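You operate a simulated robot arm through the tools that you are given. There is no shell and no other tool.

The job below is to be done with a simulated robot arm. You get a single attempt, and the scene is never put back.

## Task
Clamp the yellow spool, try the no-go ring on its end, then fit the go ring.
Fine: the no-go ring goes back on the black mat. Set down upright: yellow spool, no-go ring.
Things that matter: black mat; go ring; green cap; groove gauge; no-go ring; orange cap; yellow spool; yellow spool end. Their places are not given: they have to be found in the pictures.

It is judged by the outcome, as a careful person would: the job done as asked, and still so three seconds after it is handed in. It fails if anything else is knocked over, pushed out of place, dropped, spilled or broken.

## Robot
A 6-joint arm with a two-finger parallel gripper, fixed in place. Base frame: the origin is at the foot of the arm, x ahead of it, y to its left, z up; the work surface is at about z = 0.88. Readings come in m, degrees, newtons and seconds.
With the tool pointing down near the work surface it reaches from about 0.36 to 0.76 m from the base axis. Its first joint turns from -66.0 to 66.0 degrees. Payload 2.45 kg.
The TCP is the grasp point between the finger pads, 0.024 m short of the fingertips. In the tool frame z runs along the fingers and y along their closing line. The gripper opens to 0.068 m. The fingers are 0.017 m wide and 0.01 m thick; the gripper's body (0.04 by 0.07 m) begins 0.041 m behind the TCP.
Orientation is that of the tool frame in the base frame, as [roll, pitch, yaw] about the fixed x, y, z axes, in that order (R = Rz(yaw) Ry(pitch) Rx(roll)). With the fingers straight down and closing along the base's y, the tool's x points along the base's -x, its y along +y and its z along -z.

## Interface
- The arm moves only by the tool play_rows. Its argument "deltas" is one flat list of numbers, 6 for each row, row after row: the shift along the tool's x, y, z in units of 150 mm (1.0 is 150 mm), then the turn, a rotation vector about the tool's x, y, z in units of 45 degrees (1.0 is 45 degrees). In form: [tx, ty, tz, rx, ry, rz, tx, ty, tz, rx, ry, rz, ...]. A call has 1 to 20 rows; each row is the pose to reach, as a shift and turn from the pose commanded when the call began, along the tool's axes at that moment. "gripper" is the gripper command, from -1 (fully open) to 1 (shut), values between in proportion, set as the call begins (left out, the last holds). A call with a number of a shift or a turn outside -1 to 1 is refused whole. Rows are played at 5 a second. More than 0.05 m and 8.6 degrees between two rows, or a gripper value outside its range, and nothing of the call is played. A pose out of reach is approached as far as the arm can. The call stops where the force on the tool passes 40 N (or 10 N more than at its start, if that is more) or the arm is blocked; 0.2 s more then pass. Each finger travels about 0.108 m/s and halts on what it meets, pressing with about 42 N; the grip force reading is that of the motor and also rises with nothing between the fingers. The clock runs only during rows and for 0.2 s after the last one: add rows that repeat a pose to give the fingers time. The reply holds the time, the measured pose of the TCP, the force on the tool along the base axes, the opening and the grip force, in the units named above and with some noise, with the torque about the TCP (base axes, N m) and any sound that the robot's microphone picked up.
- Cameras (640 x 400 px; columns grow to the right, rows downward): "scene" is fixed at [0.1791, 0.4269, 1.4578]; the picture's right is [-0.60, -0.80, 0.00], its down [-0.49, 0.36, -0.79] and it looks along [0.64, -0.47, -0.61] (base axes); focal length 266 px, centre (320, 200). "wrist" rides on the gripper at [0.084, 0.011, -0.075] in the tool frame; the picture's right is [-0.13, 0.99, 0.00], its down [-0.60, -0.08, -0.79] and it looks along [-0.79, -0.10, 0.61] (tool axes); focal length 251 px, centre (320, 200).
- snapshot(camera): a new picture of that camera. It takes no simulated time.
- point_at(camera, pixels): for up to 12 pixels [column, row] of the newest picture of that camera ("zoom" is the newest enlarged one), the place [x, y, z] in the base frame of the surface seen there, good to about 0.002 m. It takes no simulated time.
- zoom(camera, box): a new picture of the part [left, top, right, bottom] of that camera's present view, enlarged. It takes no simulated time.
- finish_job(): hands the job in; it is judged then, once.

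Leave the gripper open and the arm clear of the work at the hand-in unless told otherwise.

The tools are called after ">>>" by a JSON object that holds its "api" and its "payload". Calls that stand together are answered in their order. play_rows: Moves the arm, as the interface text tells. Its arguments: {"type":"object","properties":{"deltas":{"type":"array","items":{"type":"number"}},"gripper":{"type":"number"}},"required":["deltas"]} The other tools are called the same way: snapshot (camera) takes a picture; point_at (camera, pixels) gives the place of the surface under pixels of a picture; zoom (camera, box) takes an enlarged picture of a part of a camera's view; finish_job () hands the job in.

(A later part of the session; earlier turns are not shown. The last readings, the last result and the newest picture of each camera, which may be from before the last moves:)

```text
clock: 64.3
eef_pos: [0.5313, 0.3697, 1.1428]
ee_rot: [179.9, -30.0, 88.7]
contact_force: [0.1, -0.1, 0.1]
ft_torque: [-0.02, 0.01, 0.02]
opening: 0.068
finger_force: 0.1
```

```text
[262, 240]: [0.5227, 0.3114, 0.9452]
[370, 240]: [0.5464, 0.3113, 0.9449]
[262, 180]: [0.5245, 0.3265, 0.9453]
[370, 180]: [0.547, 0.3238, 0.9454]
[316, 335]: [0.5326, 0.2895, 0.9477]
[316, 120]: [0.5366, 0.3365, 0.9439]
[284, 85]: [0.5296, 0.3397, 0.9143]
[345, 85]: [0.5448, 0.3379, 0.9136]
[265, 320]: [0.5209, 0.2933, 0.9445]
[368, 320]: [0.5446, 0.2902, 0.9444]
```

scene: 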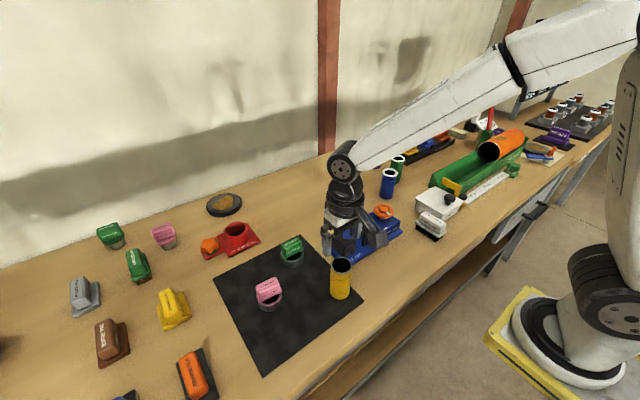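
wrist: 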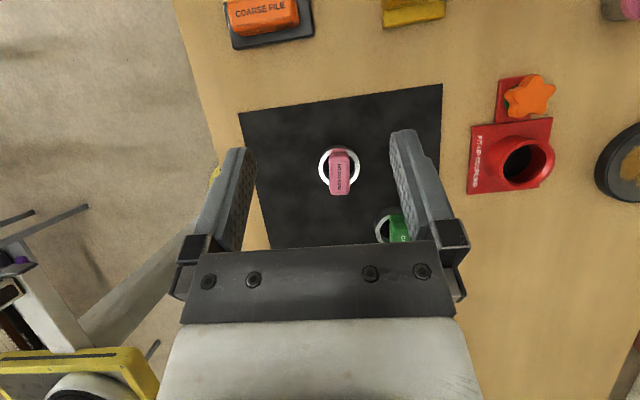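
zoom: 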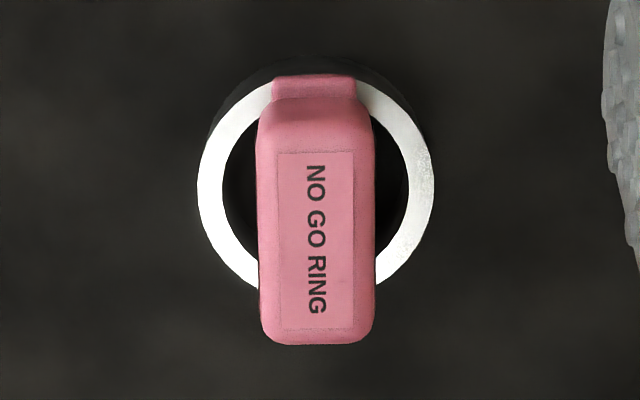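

The no-go ring's centre is about (0.535,0.313) and its handle is turned about 5°, so yaw ≈85° suits it. Handle top is at z=0.948 and ring top at 0.9065. Before gripping it I'll move over the clamped spool in the same pose to measure its rim centre.

>>> {"api": "play_rows", "payload": {"deltas": [-0.156, 0.01, -0.09, 0, 0, 0, -0.312, 0.02, -0.18, 0, 0, 0, -0.467, 0.03, -0.27, 0, 0, 0, -0.623, 0.04, -0.36, 0, 0, 0, -0.779, 0.05, -0.45, 0, 0, 0]}}

>>> {"api": "play_rows", "payload": {"deltas": [-0.156, 0.01, -0.09, 0, 0, 0, -0.312, 0.02, -0.18, 0, 0, 0, -0.467, 0.03, -0.27, 0, 0, 0, -0.623, 0.04, -0.36, 0, 0, 0, -0.779, 0.05, -0.45, 0, 0, 0, -0.779, 0.05, -0.45, 0, 0, 0]}}

>>> {"api": "snapshot", "payload": {"camera": "wrist"}}

```text
clock: 65.5
eef_pos: [0.5349, 0.2337, 1.142]
ee_rot: [180.0, -30.0, 88.7]
contact_force: [-0.5, 0.7, -0.3]
ft_torque: [0.02, 0.03, 0.02]
opening: 0.0682
finger_force: 0.0
```

```text
clock: 66.9
eef_pos: [0.5408, 0.1002, 1.1429]
ee_rot: [179.9, -29.9, 88.7]
contact_force: [0.1, 0.1, -1.0]
ft_torque: [0.01, -0.01, 0.04]
opening: 0.0677
finger_force: 0.0
```

```text
taken
```

wrist: 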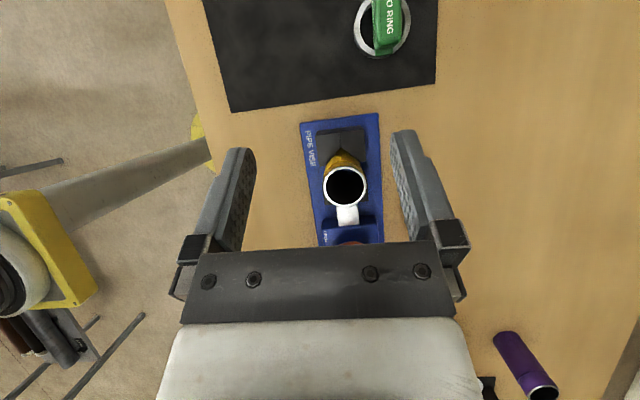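

The spool rim is at (345,186) in view. I'll zoom in on it for rim points, and on the go ring at (383,25).

>>> {"api": "zoom", "payload": {"camera": "wrist", "box": [305, 145, 385, 225]}}

>>> {"api": "point_at", "payload": {"camera": "wrist", "pixels": [[324, 187], [366, 186], [345, 167], [345, 206], [330, 173], [359, 199], [331, 200], [360, 173]]}}

>>> {"api": "zoom", "payload": {"camera": "wrist", "box": [340, 0, 430, 60]}}

```text
5.00 times, centred on (345, 185) of wrist
```

zoom: 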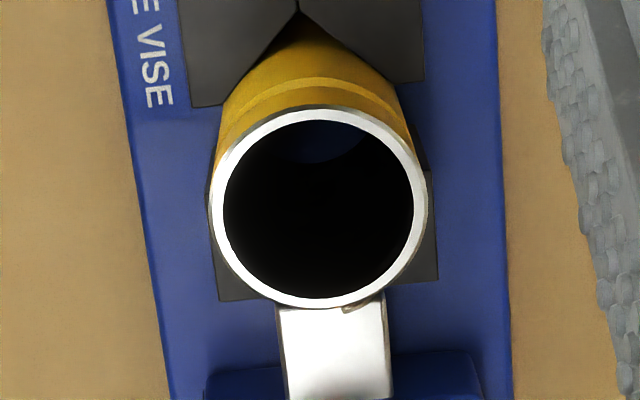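

```text
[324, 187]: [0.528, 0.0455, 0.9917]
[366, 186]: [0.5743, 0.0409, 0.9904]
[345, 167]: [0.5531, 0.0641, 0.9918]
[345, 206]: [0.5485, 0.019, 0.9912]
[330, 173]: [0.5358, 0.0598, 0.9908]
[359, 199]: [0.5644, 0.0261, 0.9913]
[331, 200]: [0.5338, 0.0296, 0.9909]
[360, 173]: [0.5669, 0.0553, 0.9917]
```

```text
6.67 times, centred on (385, 30) of wrist
```

zoom: 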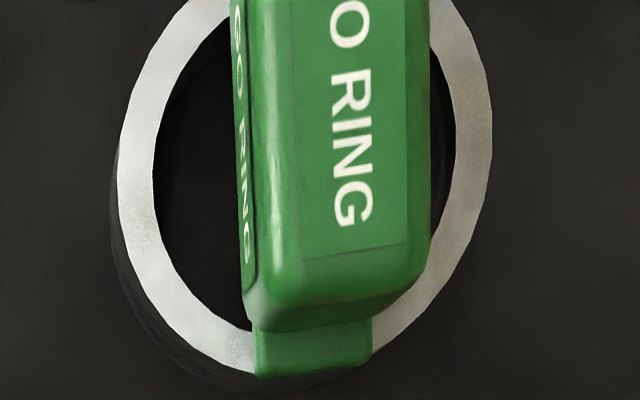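

The spool rim centre is (0.5505,0.0425) with its top at z=0.991. Now I'll straighten up and move above the no-go ring at (0.535,0.313) with yaw 85.

>>> {"api": "play_rows", "payload": {"deltas": [0.106, -0.003, 0.061, 0, -0.111, 0, 0.212, -0.006, 0.122, 0, -0.222, 0, 0.318, -0.01, 0.183, 0, -0.333, 0, 0.423, -0.013, 0.245, 0, -0.444, 0, 0.529, -0.016, 0.306, 0, -0.556, 0, 0.635, -0.02, 0.367, 0, -0.667, 0, 0.635, -0.02, 0.367, 0, -0.667, 0]}}

>>> {"api": "play_rows", "payload": {"deltas": [0.14, -0.007, 0.1, 0, 0, 0.02, 0.28, -0.014, 0.2, 0, 0, 0.04, 0.42, -0.021, 0.3, 0, 0, 0.06, 0.56, -0.028, 0.45, 0, 0, 0.082, 0.687, -0.036, 0.6, 0, 0, 0.082, 0.687, -0.036, 0.6, 0, 0, 0.082]}}

>>> {"api": "snapshot", "payload": {"camera": "wrist"}}

>>> {"api": "zoom", "payload": {"camera": "scene", "box": [210, 200, 350, 330]}}

```text
clock: 68.5
eef_pos: [0.5399, 0.2114, 1.143]
ee_rot: [179.9, 0.2, 88.6]
contact_force: [0.9, -0.1, -1.1]
ft_torque: [0.0, 0.01, -0.02]
opening: 0.0679
finger_force: 0.0
```

```text
clock: 69.9
eef_pos: [0.5353, 0.3119, 1.0536]
ee_rot: [179.9, 0.1, 84.9]
contact_force: [0.2, 1.0, 0.0]
ft_torque: [0.03, 0.01, 0.01]
opening: 0.068
finger_force: 0.1
```

```text
taken
```

wrist: 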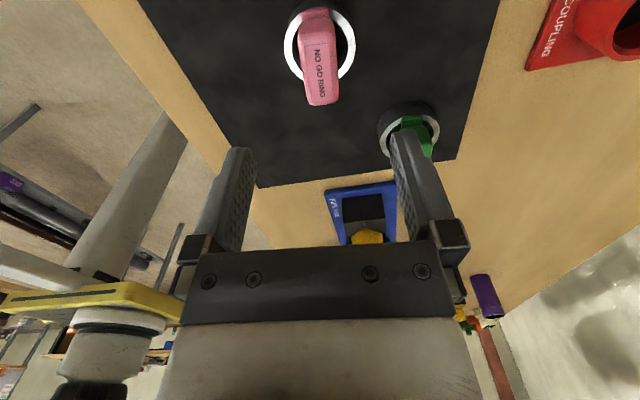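

```text
3.08 times, centred on (280, 265) of scene
```

zoom: 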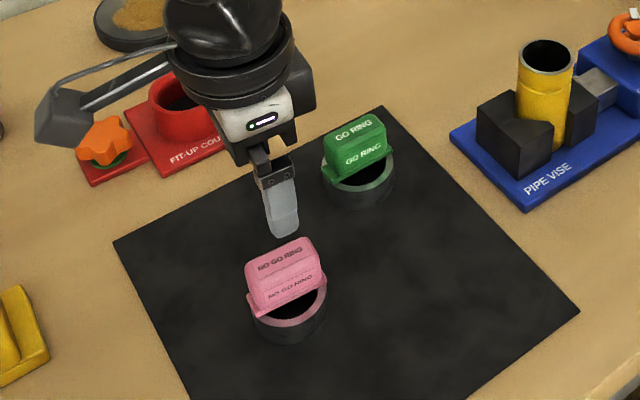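

I'm above the no-go ring at (0.5353,0.3119). I'll descend 118 mm so the tips stop about 5 mm above the ring's top face.

>>> {"api": "play_rows", "payload": {"deltas": [0, 0, 0.15, 0, 0, 0, 0, 0, 0.3, 0, 0, 0, 0, 0, 0.45, 0, 0, 0, 0, 0, 0.58, 0, 0, 0, 0, 0, 0.69, 0, 0, 0, 0, 0, 0.75, 0, 0, 0, 0, 0, 0.785, 0, 0, 0, 0, 0, 0.785, 0, 0, 0], "gripper": -1}}

>>> {"api": "snapshot", "payload": {"camera": "wrist"}}

>>> {"api": "zoom", "payload": {"camera": "scene", "box": [230, 230, 320, 320]}}

```text
clock: 71.7
eef_pos: [0.5348, 0.313, 0.9352]
ee_rot: [179.9, 0.1, 84.9]
contact_force: [-0.7, -0.7, 0.0]
ft_torque: [0.01, 0.01, -0.02]
opening: 0.0681
finger_force: 0.1
```

```text
taken
```

wrist: 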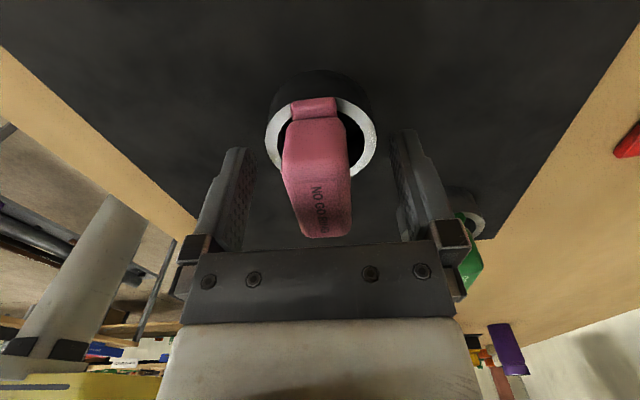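

```text
4.44 times, centred on (275, 275) of scene
```

zoom: 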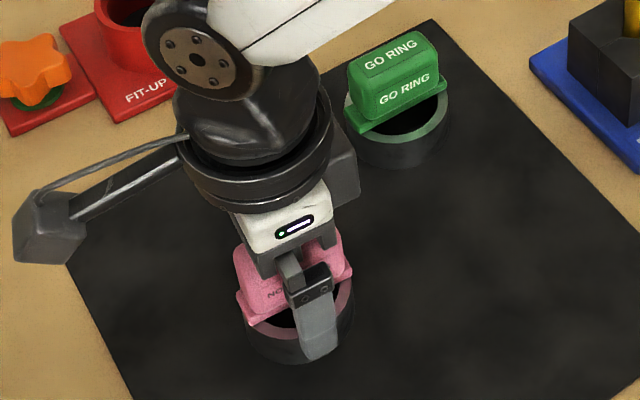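

The handle is between the pads with clearance on both sides. I'll close the gripper on it.

>>> {"api": "play_rows", "payload": {"deltas": [0, 0, 0, 0, 0, 0, 0, 0, 0, 0, 0, 0, 0, 0, 0, 0, 0, 0, 0, 0, 0, 0, 0, 0], "gripper": 1}}

>>> {"api": "snapshot", "payload": {"camera": "wrist"}}

```text
clock: 72.7
eef_pos: [0.5351, 0.3131, 0.9346]
ee_rot: [179.9, 0.2, 84.9]
contact_force: [0.4, -0.2, 0.4]
ft_torque: [0.01, 0.02, -0.03]
opening: 0.0257
finger_force: 40.9
```

```text
taken
```

wrist: 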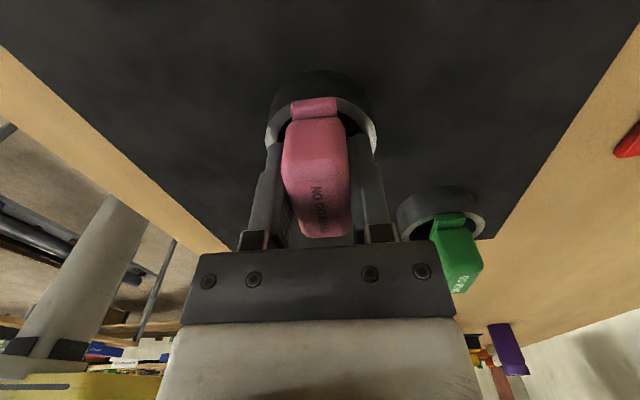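

The handle is held at 25.7 mm opening. I'll lift 145 mm so the ring's bottom clears the spool top, and look.

>>> {"api": "play_rows", "payload": {"deltas": [0, 0, -0.04, 0, 0, 0, 0, 0, -0.16, 0, 0, 0, 0, 0, -0.34, 0, 0, 0, 0, 0, -0.54, 0, 0, 0, 0, 0, -0.74, 0, 0, 0, 0, 0, -0.9, 0, 0, 0, 0, 0, -0.967, 0, 0, 0, 0, 0, -0.967, 0, 0, 0]}}

>>> {"api": "snapshot", "payload": {"camera": "wrist"}}

>>> {"api": "snapshot", "payload": {"camera": "scene"}}

```text
clock: 74.5
eef_pos: [0.5342, 0.3127, 1.0797]
ee_rot: [179.9, 0.1, 84.9]
contact_force: [0.3, 0.3, -1.5]
ft_torque: [0.02, 0.0, 0.0]
opening: 0.0257
finger_force: 41.4
```

```text
taken
```

wrist: 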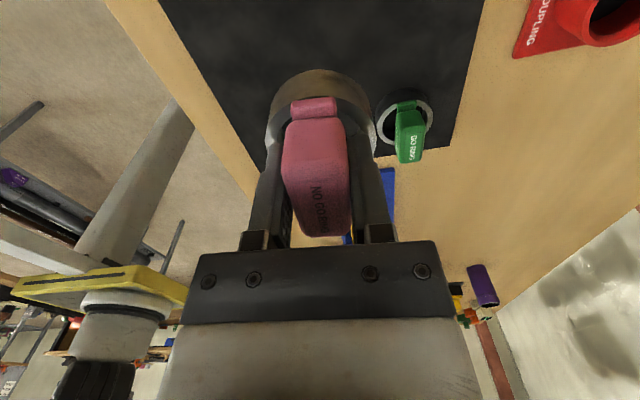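

```text
taken
```

scene: 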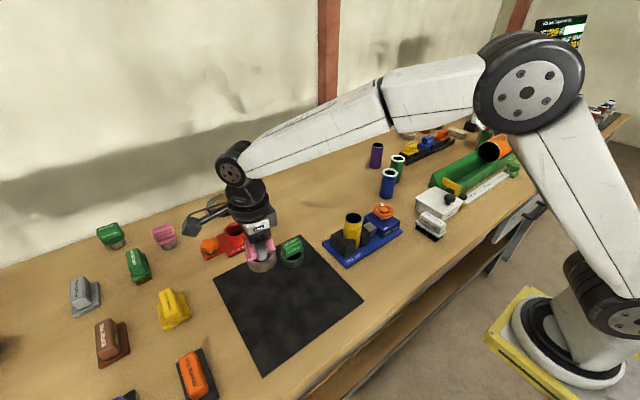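

The ring is held level with its bottom at about z=1.027. I'll carry it in two moves to above the spool end at (0.5505,0.043).

>>> {"api": "play_rows", "payload": {"deltas": [-0.1, 0.015, 0, 0, 0, 0, -0.28, 0.042, 0, 0, 0, 0, -0.46, 0.068, 0, 0, 0, 0, -0.64, 0.095, 0, 0, 0, 0, -0.8, 0.119, 0, 0, 0, 0, -0.892, 0.1325, 0, 0, 0, 0]}}

>>> {"api": "play_rows", "payload": {"deltas": [-0.18, 0.027, 0, 0, 0, 0, -0.36, 0.053, 0, 0, 0, 0, -0.54, 0.08, 0, 0, 0, 0, -0.7, 0.104, 0, 0, 0, 0, -0.82, 0.122, 0, 0, 0, 0, -0.892, 0.1325, 0, 0, 0, 0, -0.892, 0.1325, 0, 0, 0, 0, -0.892, 0.1325, 0, 0, 0, 0]}}

>>> {"api": "snapshot", "payload": {"camera": "wrist"}}

>>> {"api": "zoom", "payload": {"camera": "scene", "box": [300, 150, 420, 270]}}

```text
clock: 75.9
eef_pos: [0.5446, 0.1772, 1.08]
ee_rot: [180.0, 0.1, 85.0]
contact_force: [0.1, -0.6, -0.7]
ft_torque: [0.0, 0.0, 0.01]
opening: 0.0256
finger_force: 41.3
```

```text
clock: 77.7
eef_pos: [0.5532, 0.042, 1.0819]
ee_rot: [180.0, 0.1, 84.9]
contact_force: [-0.3, -1.3, -1.2]
ft_torque: [0.0, 0.0, -0.02]
opening: 0.0256
finger_force: 41.2
```

```text
taken
```

wrist: 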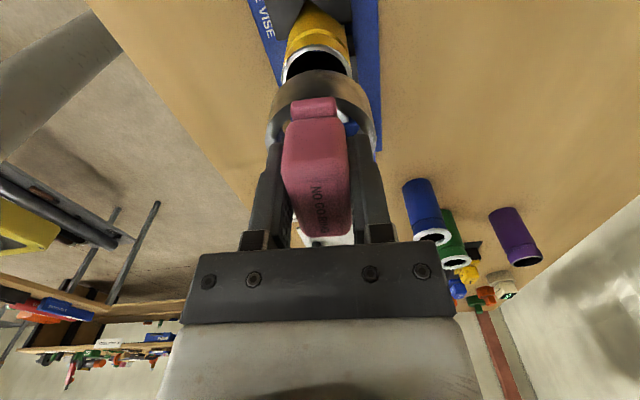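

```text
3.33 times, centred on (360, 210) of scene
```

zoom: 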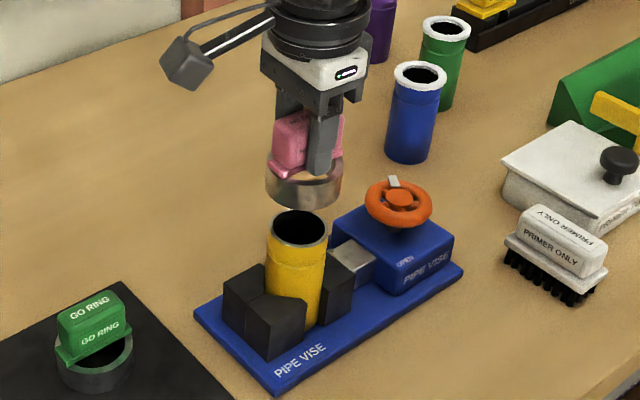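

The reading is (0.5532,0.042), so x looks about 2.5 mm too far. I'll hold for another reading, then correct.

>>> {"api": "play_rows", "payload": {"deltas": [0, 0, 0, 0, 0, 0, 0, 0, 0, 0, 0, 0]}}

>>> {"api": "play_rows", "payload": {"deltas": [0, 0, 0, 0, 0, 0]}}

>>> {"api": "point_at", "payload": {"camera": "wrist", "pixels": [[285, 95], [355, 95], [320, 80], [272, 128], [372, 128], [315, 48], [287, 70], [349, 65], [300, 90], [340, 90]]}}

>>> {"api": "zoom", "payload": {"camera": "wrist", "box": [240, 20, 400, 140]}}

```text
clock: 78.3
eef_pos: [0.5523, 0.0421, 1.0824]
ee_rot: [179.9, 0.1, 84.9]
contact_force: [0.2, -0.1, -2.3]
ft_torque: [-0.02, -0.01, -0.01]
opening: 0.0256
finger_force: 41.1
```

```text
clock: 78.7
eef_pos: [0.552, 0.0417, 1.0832]
ee_rot: [179.9, 0.1, 85.0]
contact_force: [-1.2, -0.8, -2.3]
ft_torque: [0.01, 0.02, 0.0]
opening: 0.0258
finger_force: 40.9
```

```text
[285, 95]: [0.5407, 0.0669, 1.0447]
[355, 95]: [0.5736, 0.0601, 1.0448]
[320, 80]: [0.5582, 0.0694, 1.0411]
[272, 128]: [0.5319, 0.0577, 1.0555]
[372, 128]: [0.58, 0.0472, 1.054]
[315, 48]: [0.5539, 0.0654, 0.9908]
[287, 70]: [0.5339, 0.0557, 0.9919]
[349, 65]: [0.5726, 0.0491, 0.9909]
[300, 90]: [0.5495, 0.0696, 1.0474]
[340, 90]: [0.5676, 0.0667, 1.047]
```

```text
3.33 times, centred on (320, 80) of wrist
```

zoom: 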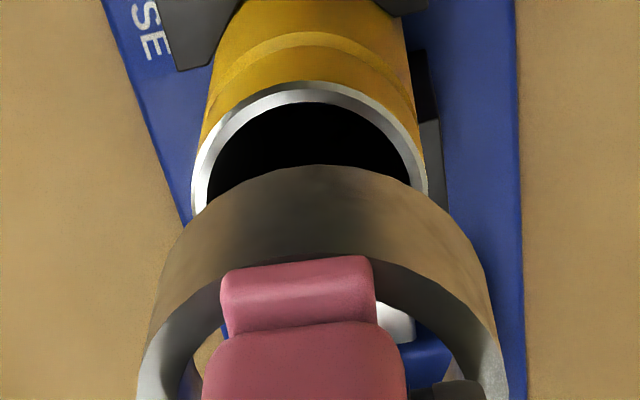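

The ring centre works out at about (0.553,0.041). I'll shift (−2.2,+1.0) mm to match the spool's (0.5505,0.0425) and lower 33 mm to just above the rim.

>>> {"api": "play_rows", "payload": {"deltas": [0.005, -0.0152, 0, 0, 0, 0, 0.005, -0.0152, 0.05, 0, 0, 0, 0.005, -0.0152, 0.1, 0, 0, 0, 0.005, -0.0152, 0.15, 0, 0, 0, 0.005, -0.0152, 0.19, 0, 0, 0, 0.005, -0.0152, 0.22, 0, 0, 0, 0.005, -0.0152, 0.22, 0, 0, 0]}}

>>> {"api": "play_rows", "payload": {"deltas": [0, 0, 0, 0, 0, 0]}}

>>> {"api": "zoom", "payload": {"camera": "scene", "box": [320, 170, 400, 250]}}

>>> {"api": "snapshot", "payload": {"camera": "wrist"}}

```text
clock: 80.3
eef_pos: [0.5495, 0.0422, 1.0467]
ee_rot: [179.9, 0.1, 84.9]
contact_force: [0.2, -0.7, -0.9]
ft_torque: [0.0, 0.01, -0.03]
opening: 0.0256
finger_force: 41.2
```

```text
clock: 80.7
eef_pos: [0.5485, 0.0433, 1.0472]
ee_rot: [179.9, 0.1, 84.9]
contact_force: [-0.3, 0.0, -1.9]
ft_torque: [0.02, 0.03, 0.02]
opening: 0.0255
finger_force: 41.4
```

```text
5.00 times, centred on (360, 210) of scene
```

zoom: 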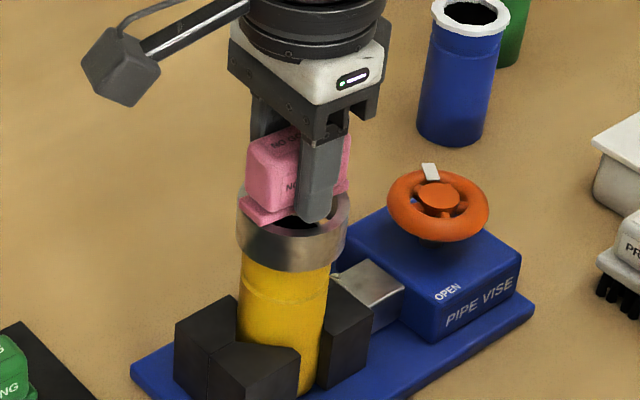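

```text
taken
```

wrist: 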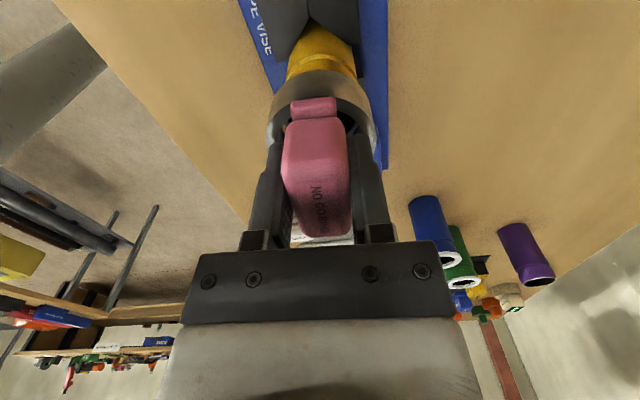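

The ring is about 3 mm above the rim. I'll zoom in to check how well the ring and spool are aligned.

>>> {"api": "zoom", "payload": {"camera": "scene", "box": [335, 195, 385, 245]}}

>>> {"api": "point_at", "payload": {"camera": "zoom", "pixels": [[200, 140], [250, 155], [300, 155], [350, 130], [220, 200], [260, 215], [300, 210], [340, 195], [220, 245], [260, 260], [300, 255], [330, 245]]}}

>>> {"api": "zoom", "payload": {"camera": "wrist", "box": [260, 10, 380, 130]}}

```text
8.00 times, centred on (360, 220) of scene
```

zoom: 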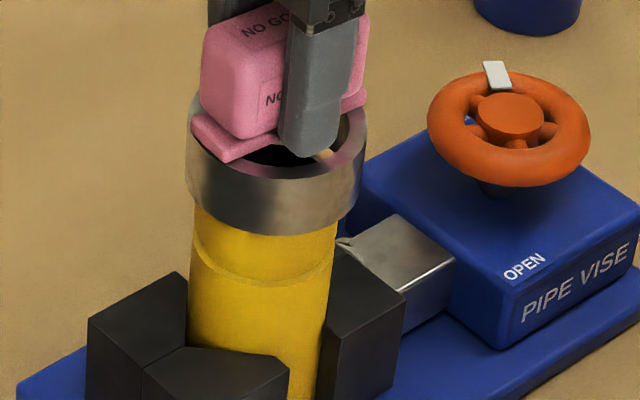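

```text
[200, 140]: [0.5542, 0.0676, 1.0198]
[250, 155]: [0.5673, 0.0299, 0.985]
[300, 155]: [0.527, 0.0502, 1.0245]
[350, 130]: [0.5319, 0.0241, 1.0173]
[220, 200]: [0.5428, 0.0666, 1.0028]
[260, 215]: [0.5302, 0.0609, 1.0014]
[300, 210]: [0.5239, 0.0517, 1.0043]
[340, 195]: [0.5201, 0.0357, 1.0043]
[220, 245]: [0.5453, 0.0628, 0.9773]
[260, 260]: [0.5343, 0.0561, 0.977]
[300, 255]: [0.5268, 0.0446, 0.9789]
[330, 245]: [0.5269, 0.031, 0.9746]
```

```text
3.33 times, centred on (320, 70) of wrist
```

zoom: 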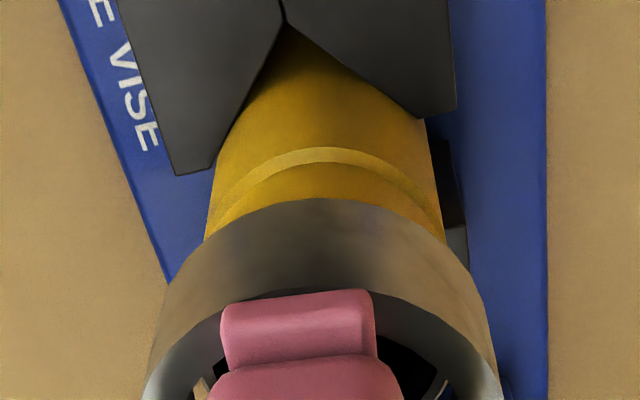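

From the scene camera, the ring centre is (0.5492,0.0385) and the spool (0.5494,0.0391), aligned within 0.7 mm. I'll lower in 0.5 mm steps until the no-go ring touches the rim.

>>> {"api": "play_rows", "payload": {"deltas": [0.004, 0, 0.004, 0, 0, 0, 0.004, 0, 0.008, 0, 0, 0, 0.004, 0, 0.012, 0, 0, 0, 0.004, 0, 0.016, 0, 0, 0, 0.004, 0, 0.016, 0, 0, 0]}}

>>> {"api": "play_rows", "payload": {"deltas": [0, 0, 0.004, 0, 0, 0, 0, 0, 0.007, 0, 0, 0, 0, 0, 0.01, 0, 0, 0, 0, 0, 0.01, 0, 0, 0]}}

```text
clock: 81.9
eef_pos: [0.5501, 0.0444, 1.0454]
ee_rot: [179.9, 0.1, 85.0]
contact_force: [0.3, -0.9, -1.7]
ft_torque: [0.05, -0.02, -0.03]
opening: 0.0256
finger_force: 40.9
```

```text
clock: 82.9
eef_pos: [0.5503, 0.044, 1.0421]
ee_rot: [179.9, 0.1, 84.9]
contact_force: [0.5, 0.2, -2.1]
ft_torque: [0.04, 0.0, -0.01]
opening: 0.0257
finger_force: 40.8
```

There is no contact yet at z=1.042. I'll continue in small steps.

>>> {"api": "play_rows", "payload": {"deltas": [0, 0, 0.004, 0, 0, 0, 0, 0, 0.007, 0, 0, 0, 0, 0, 0.01, 0, 0, 0, 0, 0, 0.01, 0, 0, 0]}}

>>> {"api": "zoom", "payload": {"camera": "scene", "box": [335, 195, 385, 245]}}

```text
clock: 83.9
eef_pos: [0.5492, 0.0429, 1.0422]
ee_rot: [179.9, 0.1, 85.0]
contact_force: [0.6, 0.4, -2.8]
ft_torque: [0.01, 0.01, -0.03]
opening: 0.0257
finger_force: 41.0
```

```text
8.00 times, centred on (360, 220) of scene
```

zoom: 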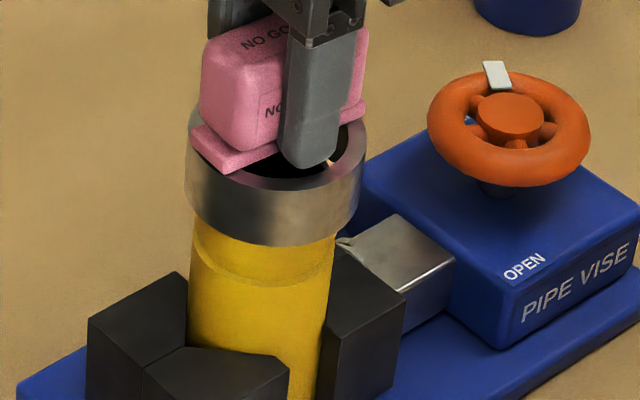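

The ring's bottom now looks level with the rim. I'll continue in 0.4 mm steps.

>>> {"api": "play_rows", "payload": {"deltas": [0, 0, 0.003, 0, 0, 0, 0, 0, 0.006, 0, 0, 0, 0, 0, 0.006, 0, 0, 0]}}

>>> {"api": "play_rows", "payload": {"deltas": [0, 0, 0.003, 0, 0, 0, 0, 0, 0.006, 0, 0, 0, 0, 0, 0.006, 0, 0, 0]}}

```text
clock: 84.7
eef_pos: [0.55, 0.043, 1.0429]
ee_rot: [179.8, 0.1, 84.9]
contact_force: [1.0, 1.3, 4.7]
ft_torque: [0.04, -0.1, 0.03]
opening: 0.0257
finger_force: 41.1
```

```text
clock: 85.5
eef_pos: [0.5498, 0.0442, 1.0418]
ee_rot: [179.6, 0.0, 84.9]
contact_force: [2.9, 2.9, 15.6]
ft_torque: [0.12, -0.1, 0.0]
opening: 0.0257
finger_force: 41.1
```

The ring meets the rim at z≈1.042 with 15.6 N and doesn't go on, as a no-go should. I'll hold briefly, take a picture, then lift off.

>>> {"api": "play_rows", "payload": {"deltas": [0, 0, 0.002, 0, 0, 0, 0, 0, 0.002, 0, 0, 0, 0, 0, 0.002, 0, 0, 0]}}

>>> {"api": "zoom", "payload": {"camera": "scene", "box": [335, 195, 385, 245]}}

>>> {"api": "snapshot", "payload": {"camera": "wrist"}}

```text
clock: 86.3
eef_pos: [0.5493, 0.0436, 1.0419]
ee_rot: [179.8, 0.1, 84.9]
contact_force: [1.6, 2.6, 24.8]
ft_torque: [0.12, -0.11, -0.04]
opening: 0.0257
finger_force: 40.7
```

```text
8.00 times, centred on (360, 220) of scene
```

zoom: 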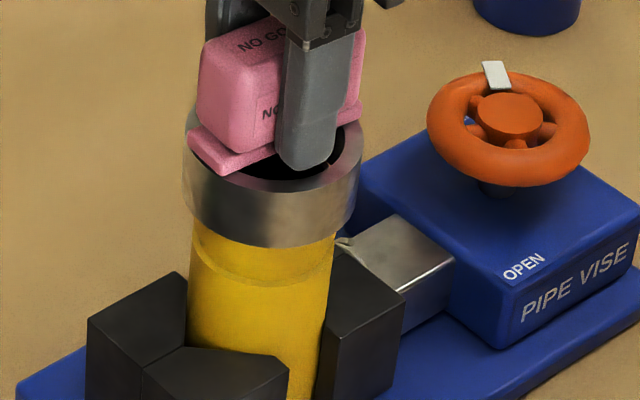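

```text
taken
```

wrist: 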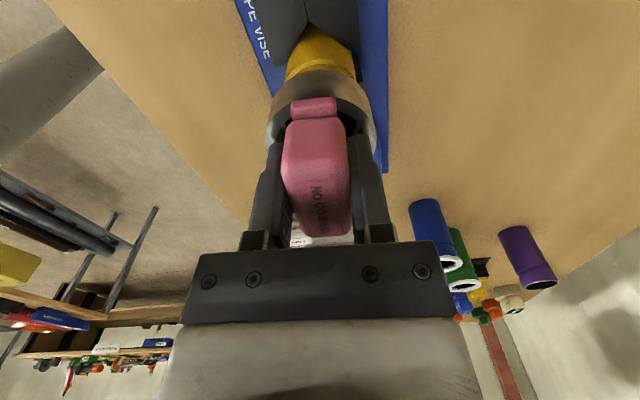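

Pressing with about 25 N moved nothing, so the no-go test is done. I'll lift 40 mm and carry the no-go ring back over its place on the mat.

>>> {"api": "play_rows", "payload": {"deltas": [0, 0, -0.03, 0, 0, 0, 0, 0, -0.1, 0, 0, 0, 0, 0, -0.2, 0, 0, 0, 0, 0, -0.28, 0, 0, 0, 0, 0, -0.28, 0, 0, 0]}}

>>> {"api": "play_rows", "payload": {"deltas": [0.1, -0.014, 0, 0, 0, 0, 0.28, -0.041, 0, 0, 0, 0, 0.46, -0.067, 0, 0, 0, 0, 0.64, -0.093, 0, 0, 0, 0, 0.8, -0.116, 0, 0, 0, 0, 0.89, -0.129, 0, 0, 0, 0]}}

>>> {"api": "play_rows", "payload": {"deltas": [0.18, -0.026, 0, 0, 0, 0, 0.36, -0.052, 0, 0, 0, 0, 0.54, -0.078, 0, 0, 0, 0, 0.7, -0.101, 0, 0, 0, 0, 0.82, -0.119, 0, 0, 0, 0, 0.89, -0.129, 0, 0, 0, 0, 0.89, -0.129, 0, 0, 0, 0]}}

>>> {"api": "snapshot", "payload": {"camera": "scene"}}

>>> {"api": "snapshot", "payload": {"camera": "wrist"}}

```text
clock: 87.5
eef_pos: [0.5497, 0.0418, 1.0833]
ee_rot: [179.9, 0.1, 84.9]
contact_force: [0.7, 0.1, -1.8]
ft_torque: [0.0, -0.01, 0.01]
opening: 0.0259
finger_force: 40.7
```

```text
clock: 88.9
eef_pos: [0.5423, 0.1776, 1.0841]
ee_rot: [179.9, 0.2, 85.0]
contact_force: [0.7, 0.8, -1.5]
ft_torque: [-0.04, -0.01, -0.01]
opening: 0.0258
finger_force: 40.8
```

```text
clock: 90.5
eef_pos: [0.5325, 0.314, 1.0824]
ee_rot: [-180.0, 0.1, 84.9]
contact_force: [0.2, 0.0, -1.1]
ft_torque: [0.01, 0.05, 0.0]
opening: 0.0256
finger_force: 40.9
```

```text
taken
```

scene: 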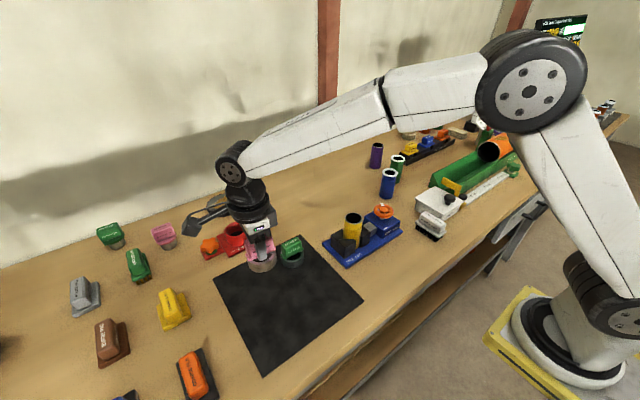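

```text
taken
```

wrist: 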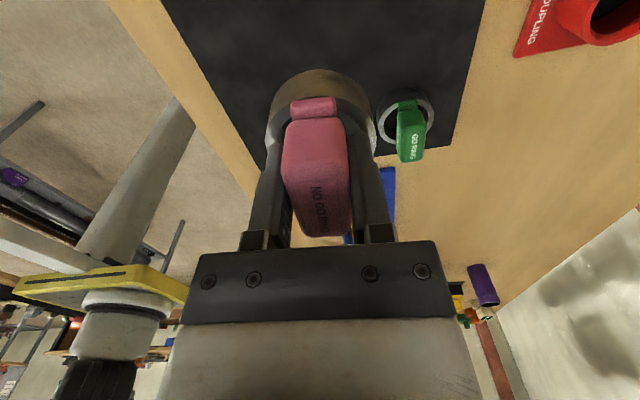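

I'm over the original spot at (0.533,0.314). I'll lower 141 mm to about 6 mm above the mat, then step down to contact.

>>> {"api": "play_rows", "payload": {"deltas": [0, 0, 0.15, 0, 0, 0, 0, 0, 0.33, 0, 0, 0, 0, 0, 0.51, 0, 0, 0, 0, 0, 0.68, 0, 0, 0, 0, 0, 0.8, 0, 0, 0, 0, 0, 0.88, 0, 0, 0, 0, 0, 0.92, 0, 0, 0, 0, 0, 0.94, 0, 0, 0, 0, 0, 0.94, 0, 0, 0]}}

>>> {"api": "play_rows", "payload": {"deltas": [0, 0, 0.005, 0, 0, 0, 0, 0, 0.01, 0, 0, 0, 0, 0, 0.015, 0, 0, 0, 0, 0, 0.02, 0, 0, 0, 0, 0, 0.02, 0, 0, 0]}}

```text
clock: 92.5
eef_pos: [0.5345, 0.3141, 0.9405]
ee_rot: [180.0, 0.1, 84.9]
contact_force: [0.0, 0.2, -1.7]
ft_torque: [0.01, 0.01, 0.02]
opening: 0.0261
finger_force: 40.8
```

```text
clock: 93.7
eef_pos: [0.5347, 0.3132, 0.9384]
ee_rot: [179.9, 0.2, 85.0]
contact_force: [0.9, 0.9, -0.7]
ft_torque: [0.01, 0.0, -0.02]
opening: 0.0258
finger_force: 40.8
```

No contact yet at z=0.938. I'll continue in 0.5 mm steps.

>>> {"api": "play_rows", "payload": {"deltas": [0, 0, 0.004, 0, 0, 0, 0, 0, 0.008, 0, 0, 0, 0, 0, 0.012, 0, 0, 0, 0, 0, 0.012, 0, 0, 0]}}

>>> {"api": "play_rows", "payload": {"deltas": [0, 0, 0.003, 0, 0, 0, 0, 0, 0.006, 0, 0, 0, 0, 0, 0.006, 0, 0, 0]}}

```text
clock: 94.7
eef_pos: [0.5351, 0.3144, 0.9362]
ee_rot: [179.8, 0.1, 84.8]
contact_force: [0.0, -0.5, -2.8]
ft_torque: [0.01, -0.04, -0.02]
opening: 0.0258
finger_force: 41.2
```

```text
clock: 95.5
eef_pos: [0.5342, 0.3127, 0.934]
ee_rot: [179.8, 0.1, 84.9]
contact_force: [0.1, -0.8, -2.7]
ft_torque: [-0.03, 0.01, 0.04]
opening: 0.0256
finger_force: 41.0
```

>>> {"api": "play_rows", "payload": {"deltas": [0, 0, 0.003, 0, 0, 0, 0, 0, 0.006, 0, 0, 0, 0, 0, 0.006, 0, 0, 0]}}

>>> {"api": "zoom", "payload": {"camera": "scene", "box": [230, 230, 320, 320]}}

```text
clock: 96.3
eef_pos: [0.5347, 0.313, 0.9345]
ee_rot: [179.8, 0.1, 84.9]
contact_force: [0.4, -0.3, 1.2]
ft_torque: [-0.03, 0.13, -0.02]
opening: 0.0258
finger_force: 40.9
```

```text
4.44 times, centred on (275, 275) of scene
```

zoom: 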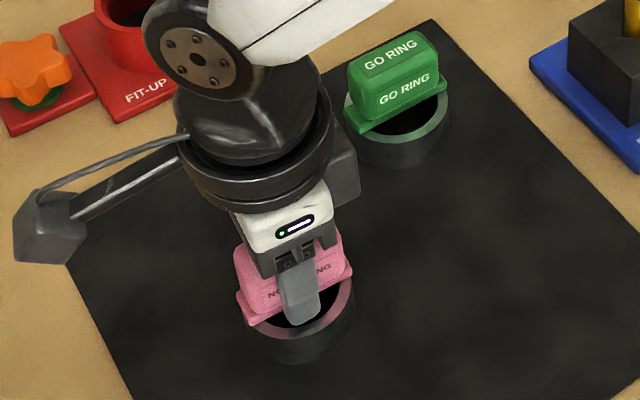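

The vertical force changed from −2.7 to +1.2 N, so the ring is touching the mat at its original spot. I'll open the gripper.

>>> {"api": "play_rows", "payload": {"deltas": [0, 0, 0.002, 0, 0, 0, 0, 0, 0.002, 0, 0, 0]}}

>>> {"api": "play_rows", "payload": {"deltas": [0, 0, 0, 0, 0, 0, 0, 0, 0, 0, 0, 0, 0, 0, 0, 0, 0, 0, 0, 0, 0, 0, 0, 0], "gripper": -1}}

>>> {"api": "play_rows", "payload": {"deltas": [0, 0, -0.1, 0, 0, 0, 0, 0, -0.25, 0, 0, 0, 0, 0, -0.45, 0, 0, 0, 0, 0, -0.65, 0, 0, 0, 0, 0, -0.8, 0, 0, 0, 0, 0, -0.8, 0, 0, 0]}}

>>> {"api": "snapshot", "payload": {"camera": "wrist"}}

>>> {"api": "zoom", "payload": {"camera": "scene", "box": [230, 200, 390, 320]}}

```text
clock: 96.9
eef_pos: [0.5345, 0.313, 0.9346]
ee_rot: [180.0, 0.2, 84.8]
contact_force: [-1.5, -4.8, 8.8]
ft_torque: [-0.19, 0.34, 0.15]
opening: 0.026
finger_force: 40.3
```

```text
clock: 97.9
eef_pos: [0.5352, 0.313, 0.9336]
ee_rot: [179.9, 0.1, 84.9]
contact_force: [0.0, -0.3, 0.6]
ft_torque: [-0.04, 0.03, 0.0]
opening: 0.068
finger_force: 0.0
```

```text
clock: 99.3
eef_pos: [0.5346, 0.3131, 1.0542]
ee_rot: [179.9, 0.0, 84.9]
contact_force: [-0.4, 0.4, 0.0]
ft_torque: [0.02, -0.02, 0.01]
opening: 0.068
finger_force: 0.0
```

```text
taken
```

wrist: 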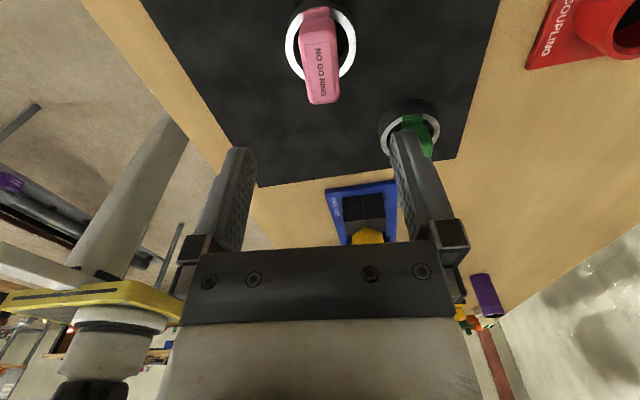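

```text
3.33 times, centred on (310, 260) of scene
```

zoom: 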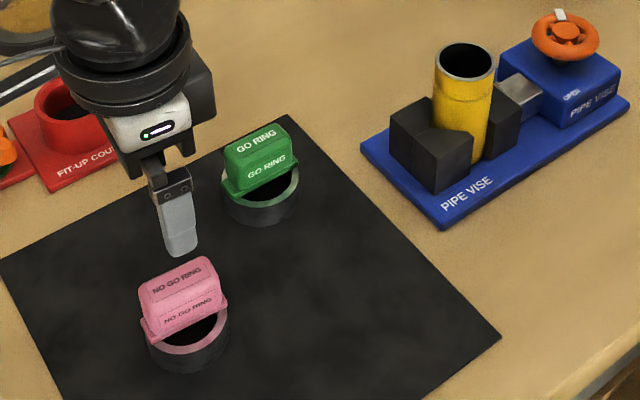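

The no-go ring stands upright on the mat at its old place. Next I'll tilt for a top view of the go ring near (0.607,0.205).

>>> {"api": "play_rows", "payload": {"deltas": [-0.03, 0.05, -0.1, 0, 0.0, 0, -0.08, 0.13, -0.2, 0, 0.111, 0, -0.13, 0.21, -0.3, 0, 0.222, 0, -0.18, 0.29, -0.4, 0, 0.333, 0, -0.23, 0.37, -0.5, 0, 0.444, 0, -0.27, 0.44, -0.56, 0, 0.556, 0, -0.298, 0.482, -0.593, 0, 0.667, 0, -0.298, 0.482, -0.593, 0, 0.667, 0]}}

>>> {"api": "snapshot", "payload": {"camera": "wrist"}}

>>> {"api": "zoom", "payload": {"camera": "wrist", "box": [290, 130, 390, 215]}}

```text
clock: 101.1
eef_pos: [0.6023, 0.2617, 1.1432]
ee_rot: [180.0, -29.9, 85.0]
contact_force: [0.4, -0.9, 0.2]
ft_torque: [-0.01, 0.02, -0.03]
opening: 0.0681
finger_force: 0.1
```

```text
taken
```

wrist: 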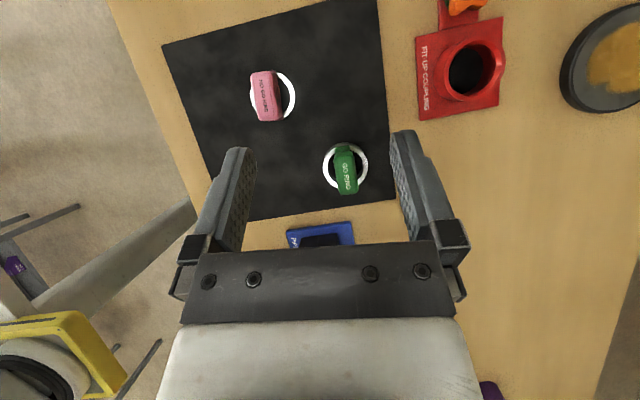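

```text
4.71 times, centred on (340, 172) of wrist
```

zoom: 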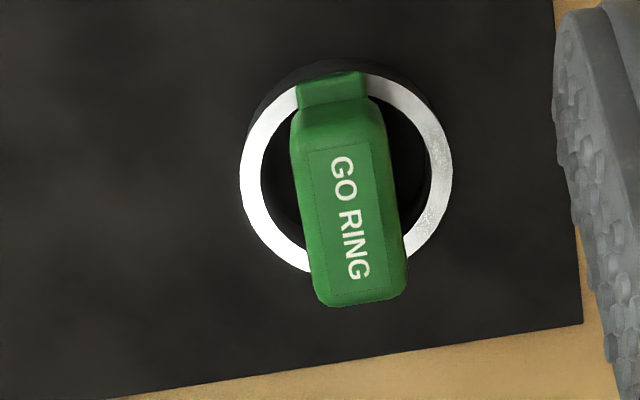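

The go ring is clear in the zoom. I'll measure the handle label edges and the ring annulus.

>>> {"api": "point_at", "payload": {"camera": "zoom", "pixels": [[310, 155], [368, 145], [318, 295], [390, 290], [250, 175], [440, 170], [280, 112], [410, 102], [282, 248], [424, 236], [250, 195], [441, 190]]}}

>>> {"api": "point_at", "payload": {"camera": "zoom", "pixels": [[296, 160], [386, 160], [303, 200], [394, 200], [312, 250], [401, 250], [350, 300], [335, 110], [310, 90], [358, 85], [316, 280], [404, 280]]}}

```text
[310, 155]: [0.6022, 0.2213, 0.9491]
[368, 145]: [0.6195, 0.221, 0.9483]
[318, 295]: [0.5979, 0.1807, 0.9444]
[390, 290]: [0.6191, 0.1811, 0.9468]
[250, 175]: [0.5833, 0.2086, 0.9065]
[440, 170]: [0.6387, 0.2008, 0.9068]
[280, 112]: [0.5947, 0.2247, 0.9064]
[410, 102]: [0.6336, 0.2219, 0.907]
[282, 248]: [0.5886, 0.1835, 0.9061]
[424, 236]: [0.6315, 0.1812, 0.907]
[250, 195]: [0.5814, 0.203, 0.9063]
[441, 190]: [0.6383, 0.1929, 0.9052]
```

```text
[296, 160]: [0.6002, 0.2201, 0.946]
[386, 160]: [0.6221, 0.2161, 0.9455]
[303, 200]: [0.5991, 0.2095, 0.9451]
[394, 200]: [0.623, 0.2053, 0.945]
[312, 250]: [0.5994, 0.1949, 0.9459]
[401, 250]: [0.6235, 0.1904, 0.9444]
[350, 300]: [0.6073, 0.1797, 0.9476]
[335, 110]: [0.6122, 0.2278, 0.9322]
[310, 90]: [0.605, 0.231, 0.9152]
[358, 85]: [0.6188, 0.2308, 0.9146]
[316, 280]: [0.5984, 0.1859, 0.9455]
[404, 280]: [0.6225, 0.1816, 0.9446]
```

The go ring's centre is about (0.611,0.2025), with its handle within 2° of the y axis. I'll straighten up above it, set yaw to 88, and check.

>>> {"api": "play_rows", "payload": {"deltas": [-0.108, 0.015, 0.057, 0, -0.111, 0, -0.215, 0.031, 0.114, 0, -0.222, 0, -0.323, 0.046, 0.171, 0, -0.333, 0, -0.431, 0.061, 0.229, 0, -0.444, 0, -0.538, 0.077, 0.286, 0, -0.556, 0, -0.646, 0.0922, 0.343, 0, -0.667, 0, -0.646, 0.0922, 0.343, 0, -0.667, 0]}}

>>> {"api": "play_rows", "payload": {"deltas": [0, 0, 0, 0, 0, -0.067, 0, 0, 0, 0, 0, -0.067]}}

>>> {"api": "snapshot", "payload": {"camera": "wrist"}}

>>> {"api": "zoom", "payload": {"camera": "scene", "box": [230, 180, 370, 300]}}

```text
clock: 102.7
eef_pos: [0.6102, 0.203, 1.0499]
ee_rot: [179.9, 0.1, 84.9]
contact_force: [0.0, 0.3, 0.4]
ft_torque: [0.01, -0.01, 0.01]
opening: 0.068
finger_force: 0.0
```

```text
clock: 103.3
eef_pos: [0.6129, 0.2033, 1.05]
ee_rot: [-180.0, 0.0, 88.0]
contact_force: [-0.1, 0.0, -0.2]
ft_torque: [-0.02, 0.01, 0.02]
opening: 0.0679
finger_force: 0.0
```

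```text
taken
```

wrist: 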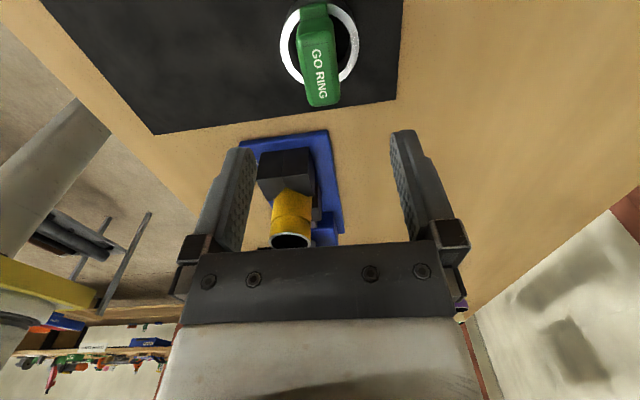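

```text
3.33 times, centred on (300, 240) of scene
```

zoom: 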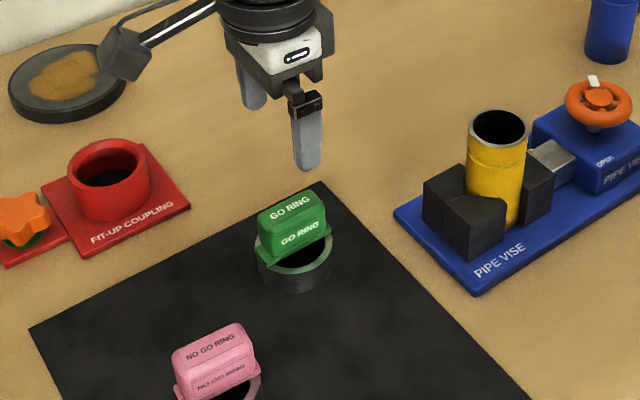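

I'm above the go ring at (0.613,0.203). I'll re-measure its handle direction from this view before descending.

>>> {"api": "zoom", "payload": {"camera": "wrist", "box": [260, 0, 380, 115]}}

>>> {"api": "point_at", "payload": {"camera": "wrist", "pixels": [[299, 50], [302, 65], [306, 85], [308, 98], [330, 45], [333, 65], [336, 85], [338, 95], [287, 55], [353, 50], [289, 70], [352, 68]]}}

```text
3.48 times, centred on (320, 58) of wrist
```

zoom: 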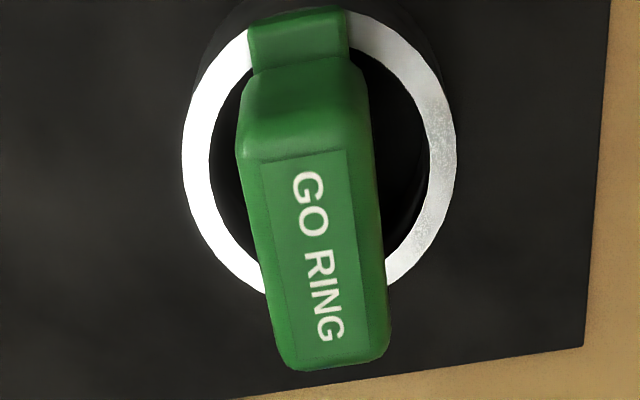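

```text
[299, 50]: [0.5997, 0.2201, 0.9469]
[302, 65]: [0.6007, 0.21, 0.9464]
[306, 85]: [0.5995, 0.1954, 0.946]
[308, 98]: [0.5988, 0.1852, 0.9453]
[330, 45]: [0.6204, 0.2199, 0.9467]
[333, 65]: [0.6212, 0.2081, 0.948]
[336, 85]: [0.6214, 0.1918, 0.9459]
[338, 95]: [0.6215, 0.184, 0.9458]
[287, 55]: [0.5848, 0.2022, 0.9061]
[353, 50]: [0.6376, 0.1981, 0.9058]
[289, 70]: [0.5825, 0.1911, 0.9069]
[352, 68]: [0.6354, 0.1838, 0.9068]
```

The handle lies at about 89–90°. I'll trim yaw by 1.5° and x by −1 mm, then descend 115 mm to the grip height.

>>> {"api": "play_rows", "payload": {"deltas": [0, -0.01, 0.1, 0, 0, -0.033, 0, -0.01, 0.25, 0, 0, -0.033, 0, -0.01, 0.4, 0, 0, -0.033, 0, -0.01, 0.55, 0, 0, -0.033, 0, -0.01, 0.66, 0, 0, -0.033, 0, -0.01, 0.73, 0, 0, -0.033, 0, -0.01, 0.765, 0, 0, -0.033, 0, -0.01, 0.765, 0, 0, -0.033], "gripper": -1}}

>>> {"api": "snapshot", "payload": {"camera": "wrist"}}

>>> {"api": "zoom", "payload": {"camera": "scene", "box": [240, 190, 350, 290]}}

```text
clock: 105.1
eef_pos: [0.609, 0.2042, 0.9352]
ee_rot: [179.8, 0.1, 89.4]
contact_force: [0.3, -0.1, 0.6]
ft_torque: [-0.01, -0.01, 0.0]
opening: 0.0679
finger_force: 0.1
```

```text
taken
```

wrist: 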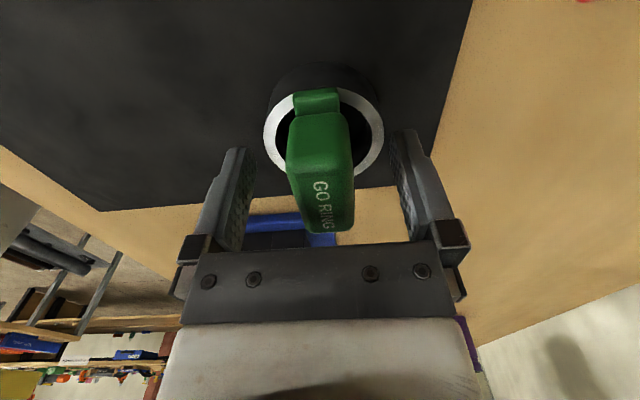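

```text
4.00 times, centred on (295, 240) of scene
```

zoom: 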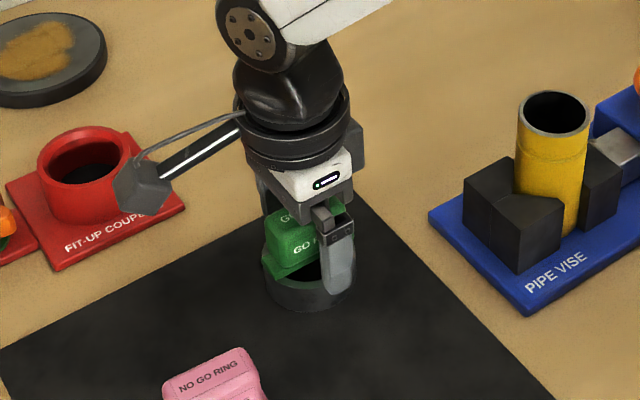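

The go ring's handle sits well between the pads. From the images its bore is about 50 mm against the 47 mm spool. I'll close the gripper.

>>> {"api": "play_rows", "payload": {"deltas": [0, 0, 0, 0, 0, 0, 0, 0, 0, 0, 0, 0, 0, 0, 0, 0, 0, 0, 0, 0, 0, 0, 0, 0], "gripper": 1}}

>>> {"api": "snapshot", "payload": {"camera": "wrist"}}

>>> {"api": "point_at", "payload": {"camera": "wrist", "pixels": [[270, 125], [376, 125], [280, 105], [360, 102], [372, 150]]}}

```text
clock: 106.1
eef_pos: [0.6095, 0.2025, 0.9363]
ee_rot: [179.9, 0.1, 89.5]
contact_force: [2.0, -0.1, 1.4]
ft_torque: [0.0, -0.02, 0.0]
opening: 0.0257
finger_force: 41.3
```

```text
taken
```

wrist: 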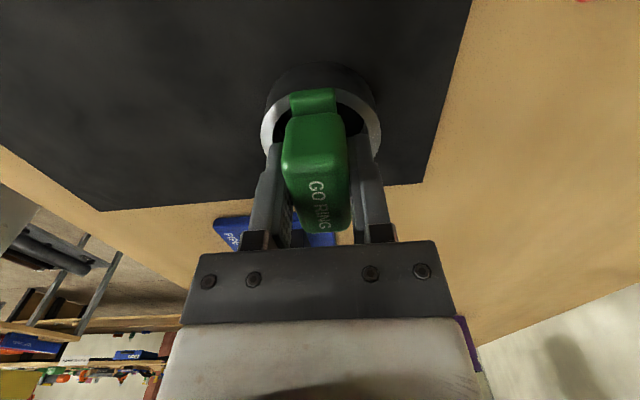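

```text
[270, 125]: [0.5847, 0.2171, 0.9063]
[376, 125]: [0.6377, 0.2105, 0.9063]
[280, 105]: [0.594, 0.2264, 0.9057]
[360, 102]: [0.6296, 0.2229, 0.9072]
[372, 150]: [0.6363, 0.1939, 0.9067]
```

The handle is gripped at 25.7 mm, and the ring centre is about 1.5 mm towards −y from the TCP. I'll lift 145 mm.

>>> {"api": "play_rows", "payload": {"deltas": [0, 0, -0.04, 0, 0, 0, 0, 0, -0.16, 0, 0, 0, 0, 0, -0.34, 0, 0, 0, 0, 0, -0.54, 0, 0, 0, 0, 0, -0.74, 0, 0, 0, 0, 0, -0.9, 0, 0, 0, 0, 0, -0.967, 0, 0, 0, 0, 0, -0.967, 0, 0, 0]}}

>>> {"api": "play_rows", "payload": {"deltas": [0, 0, 0, 0, 0, 0]}}

>>> {"api": "snapshot", "payload": {"camera": "scene"}}

```text
clock: 107.9
eef_pos: [0.6092, 0.2035, 1.0796]
ee_rot: [179.9, 0.1, 89.5]
contact_force: [0.4, 0.0, -1.8]
ft_torque: [0.04, -0.01, 0.01]
opening: 0.0257
finger_force: 41.0
```

```text
clock: 108.3
eef_pos: [0.6074, 0.2039, 1.0794]
ee_rot: [179.9, 0.0, 89.5]
contact_force: [-0.4, -0.5, -1.3]
ft_torque: [-0.02, 0.0, 0.04]
opening: 0.0255
finger_force: 40.7
```

```text
taken
```

scene: 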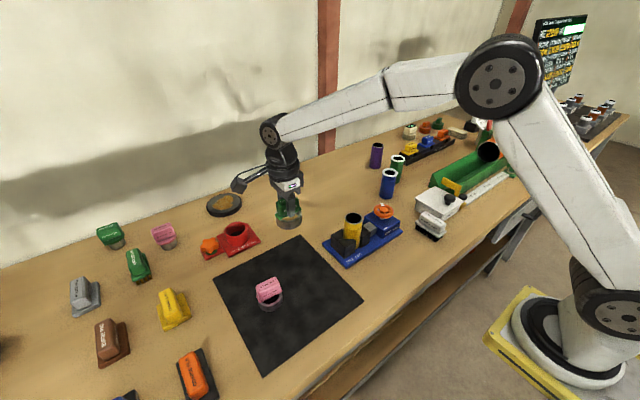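

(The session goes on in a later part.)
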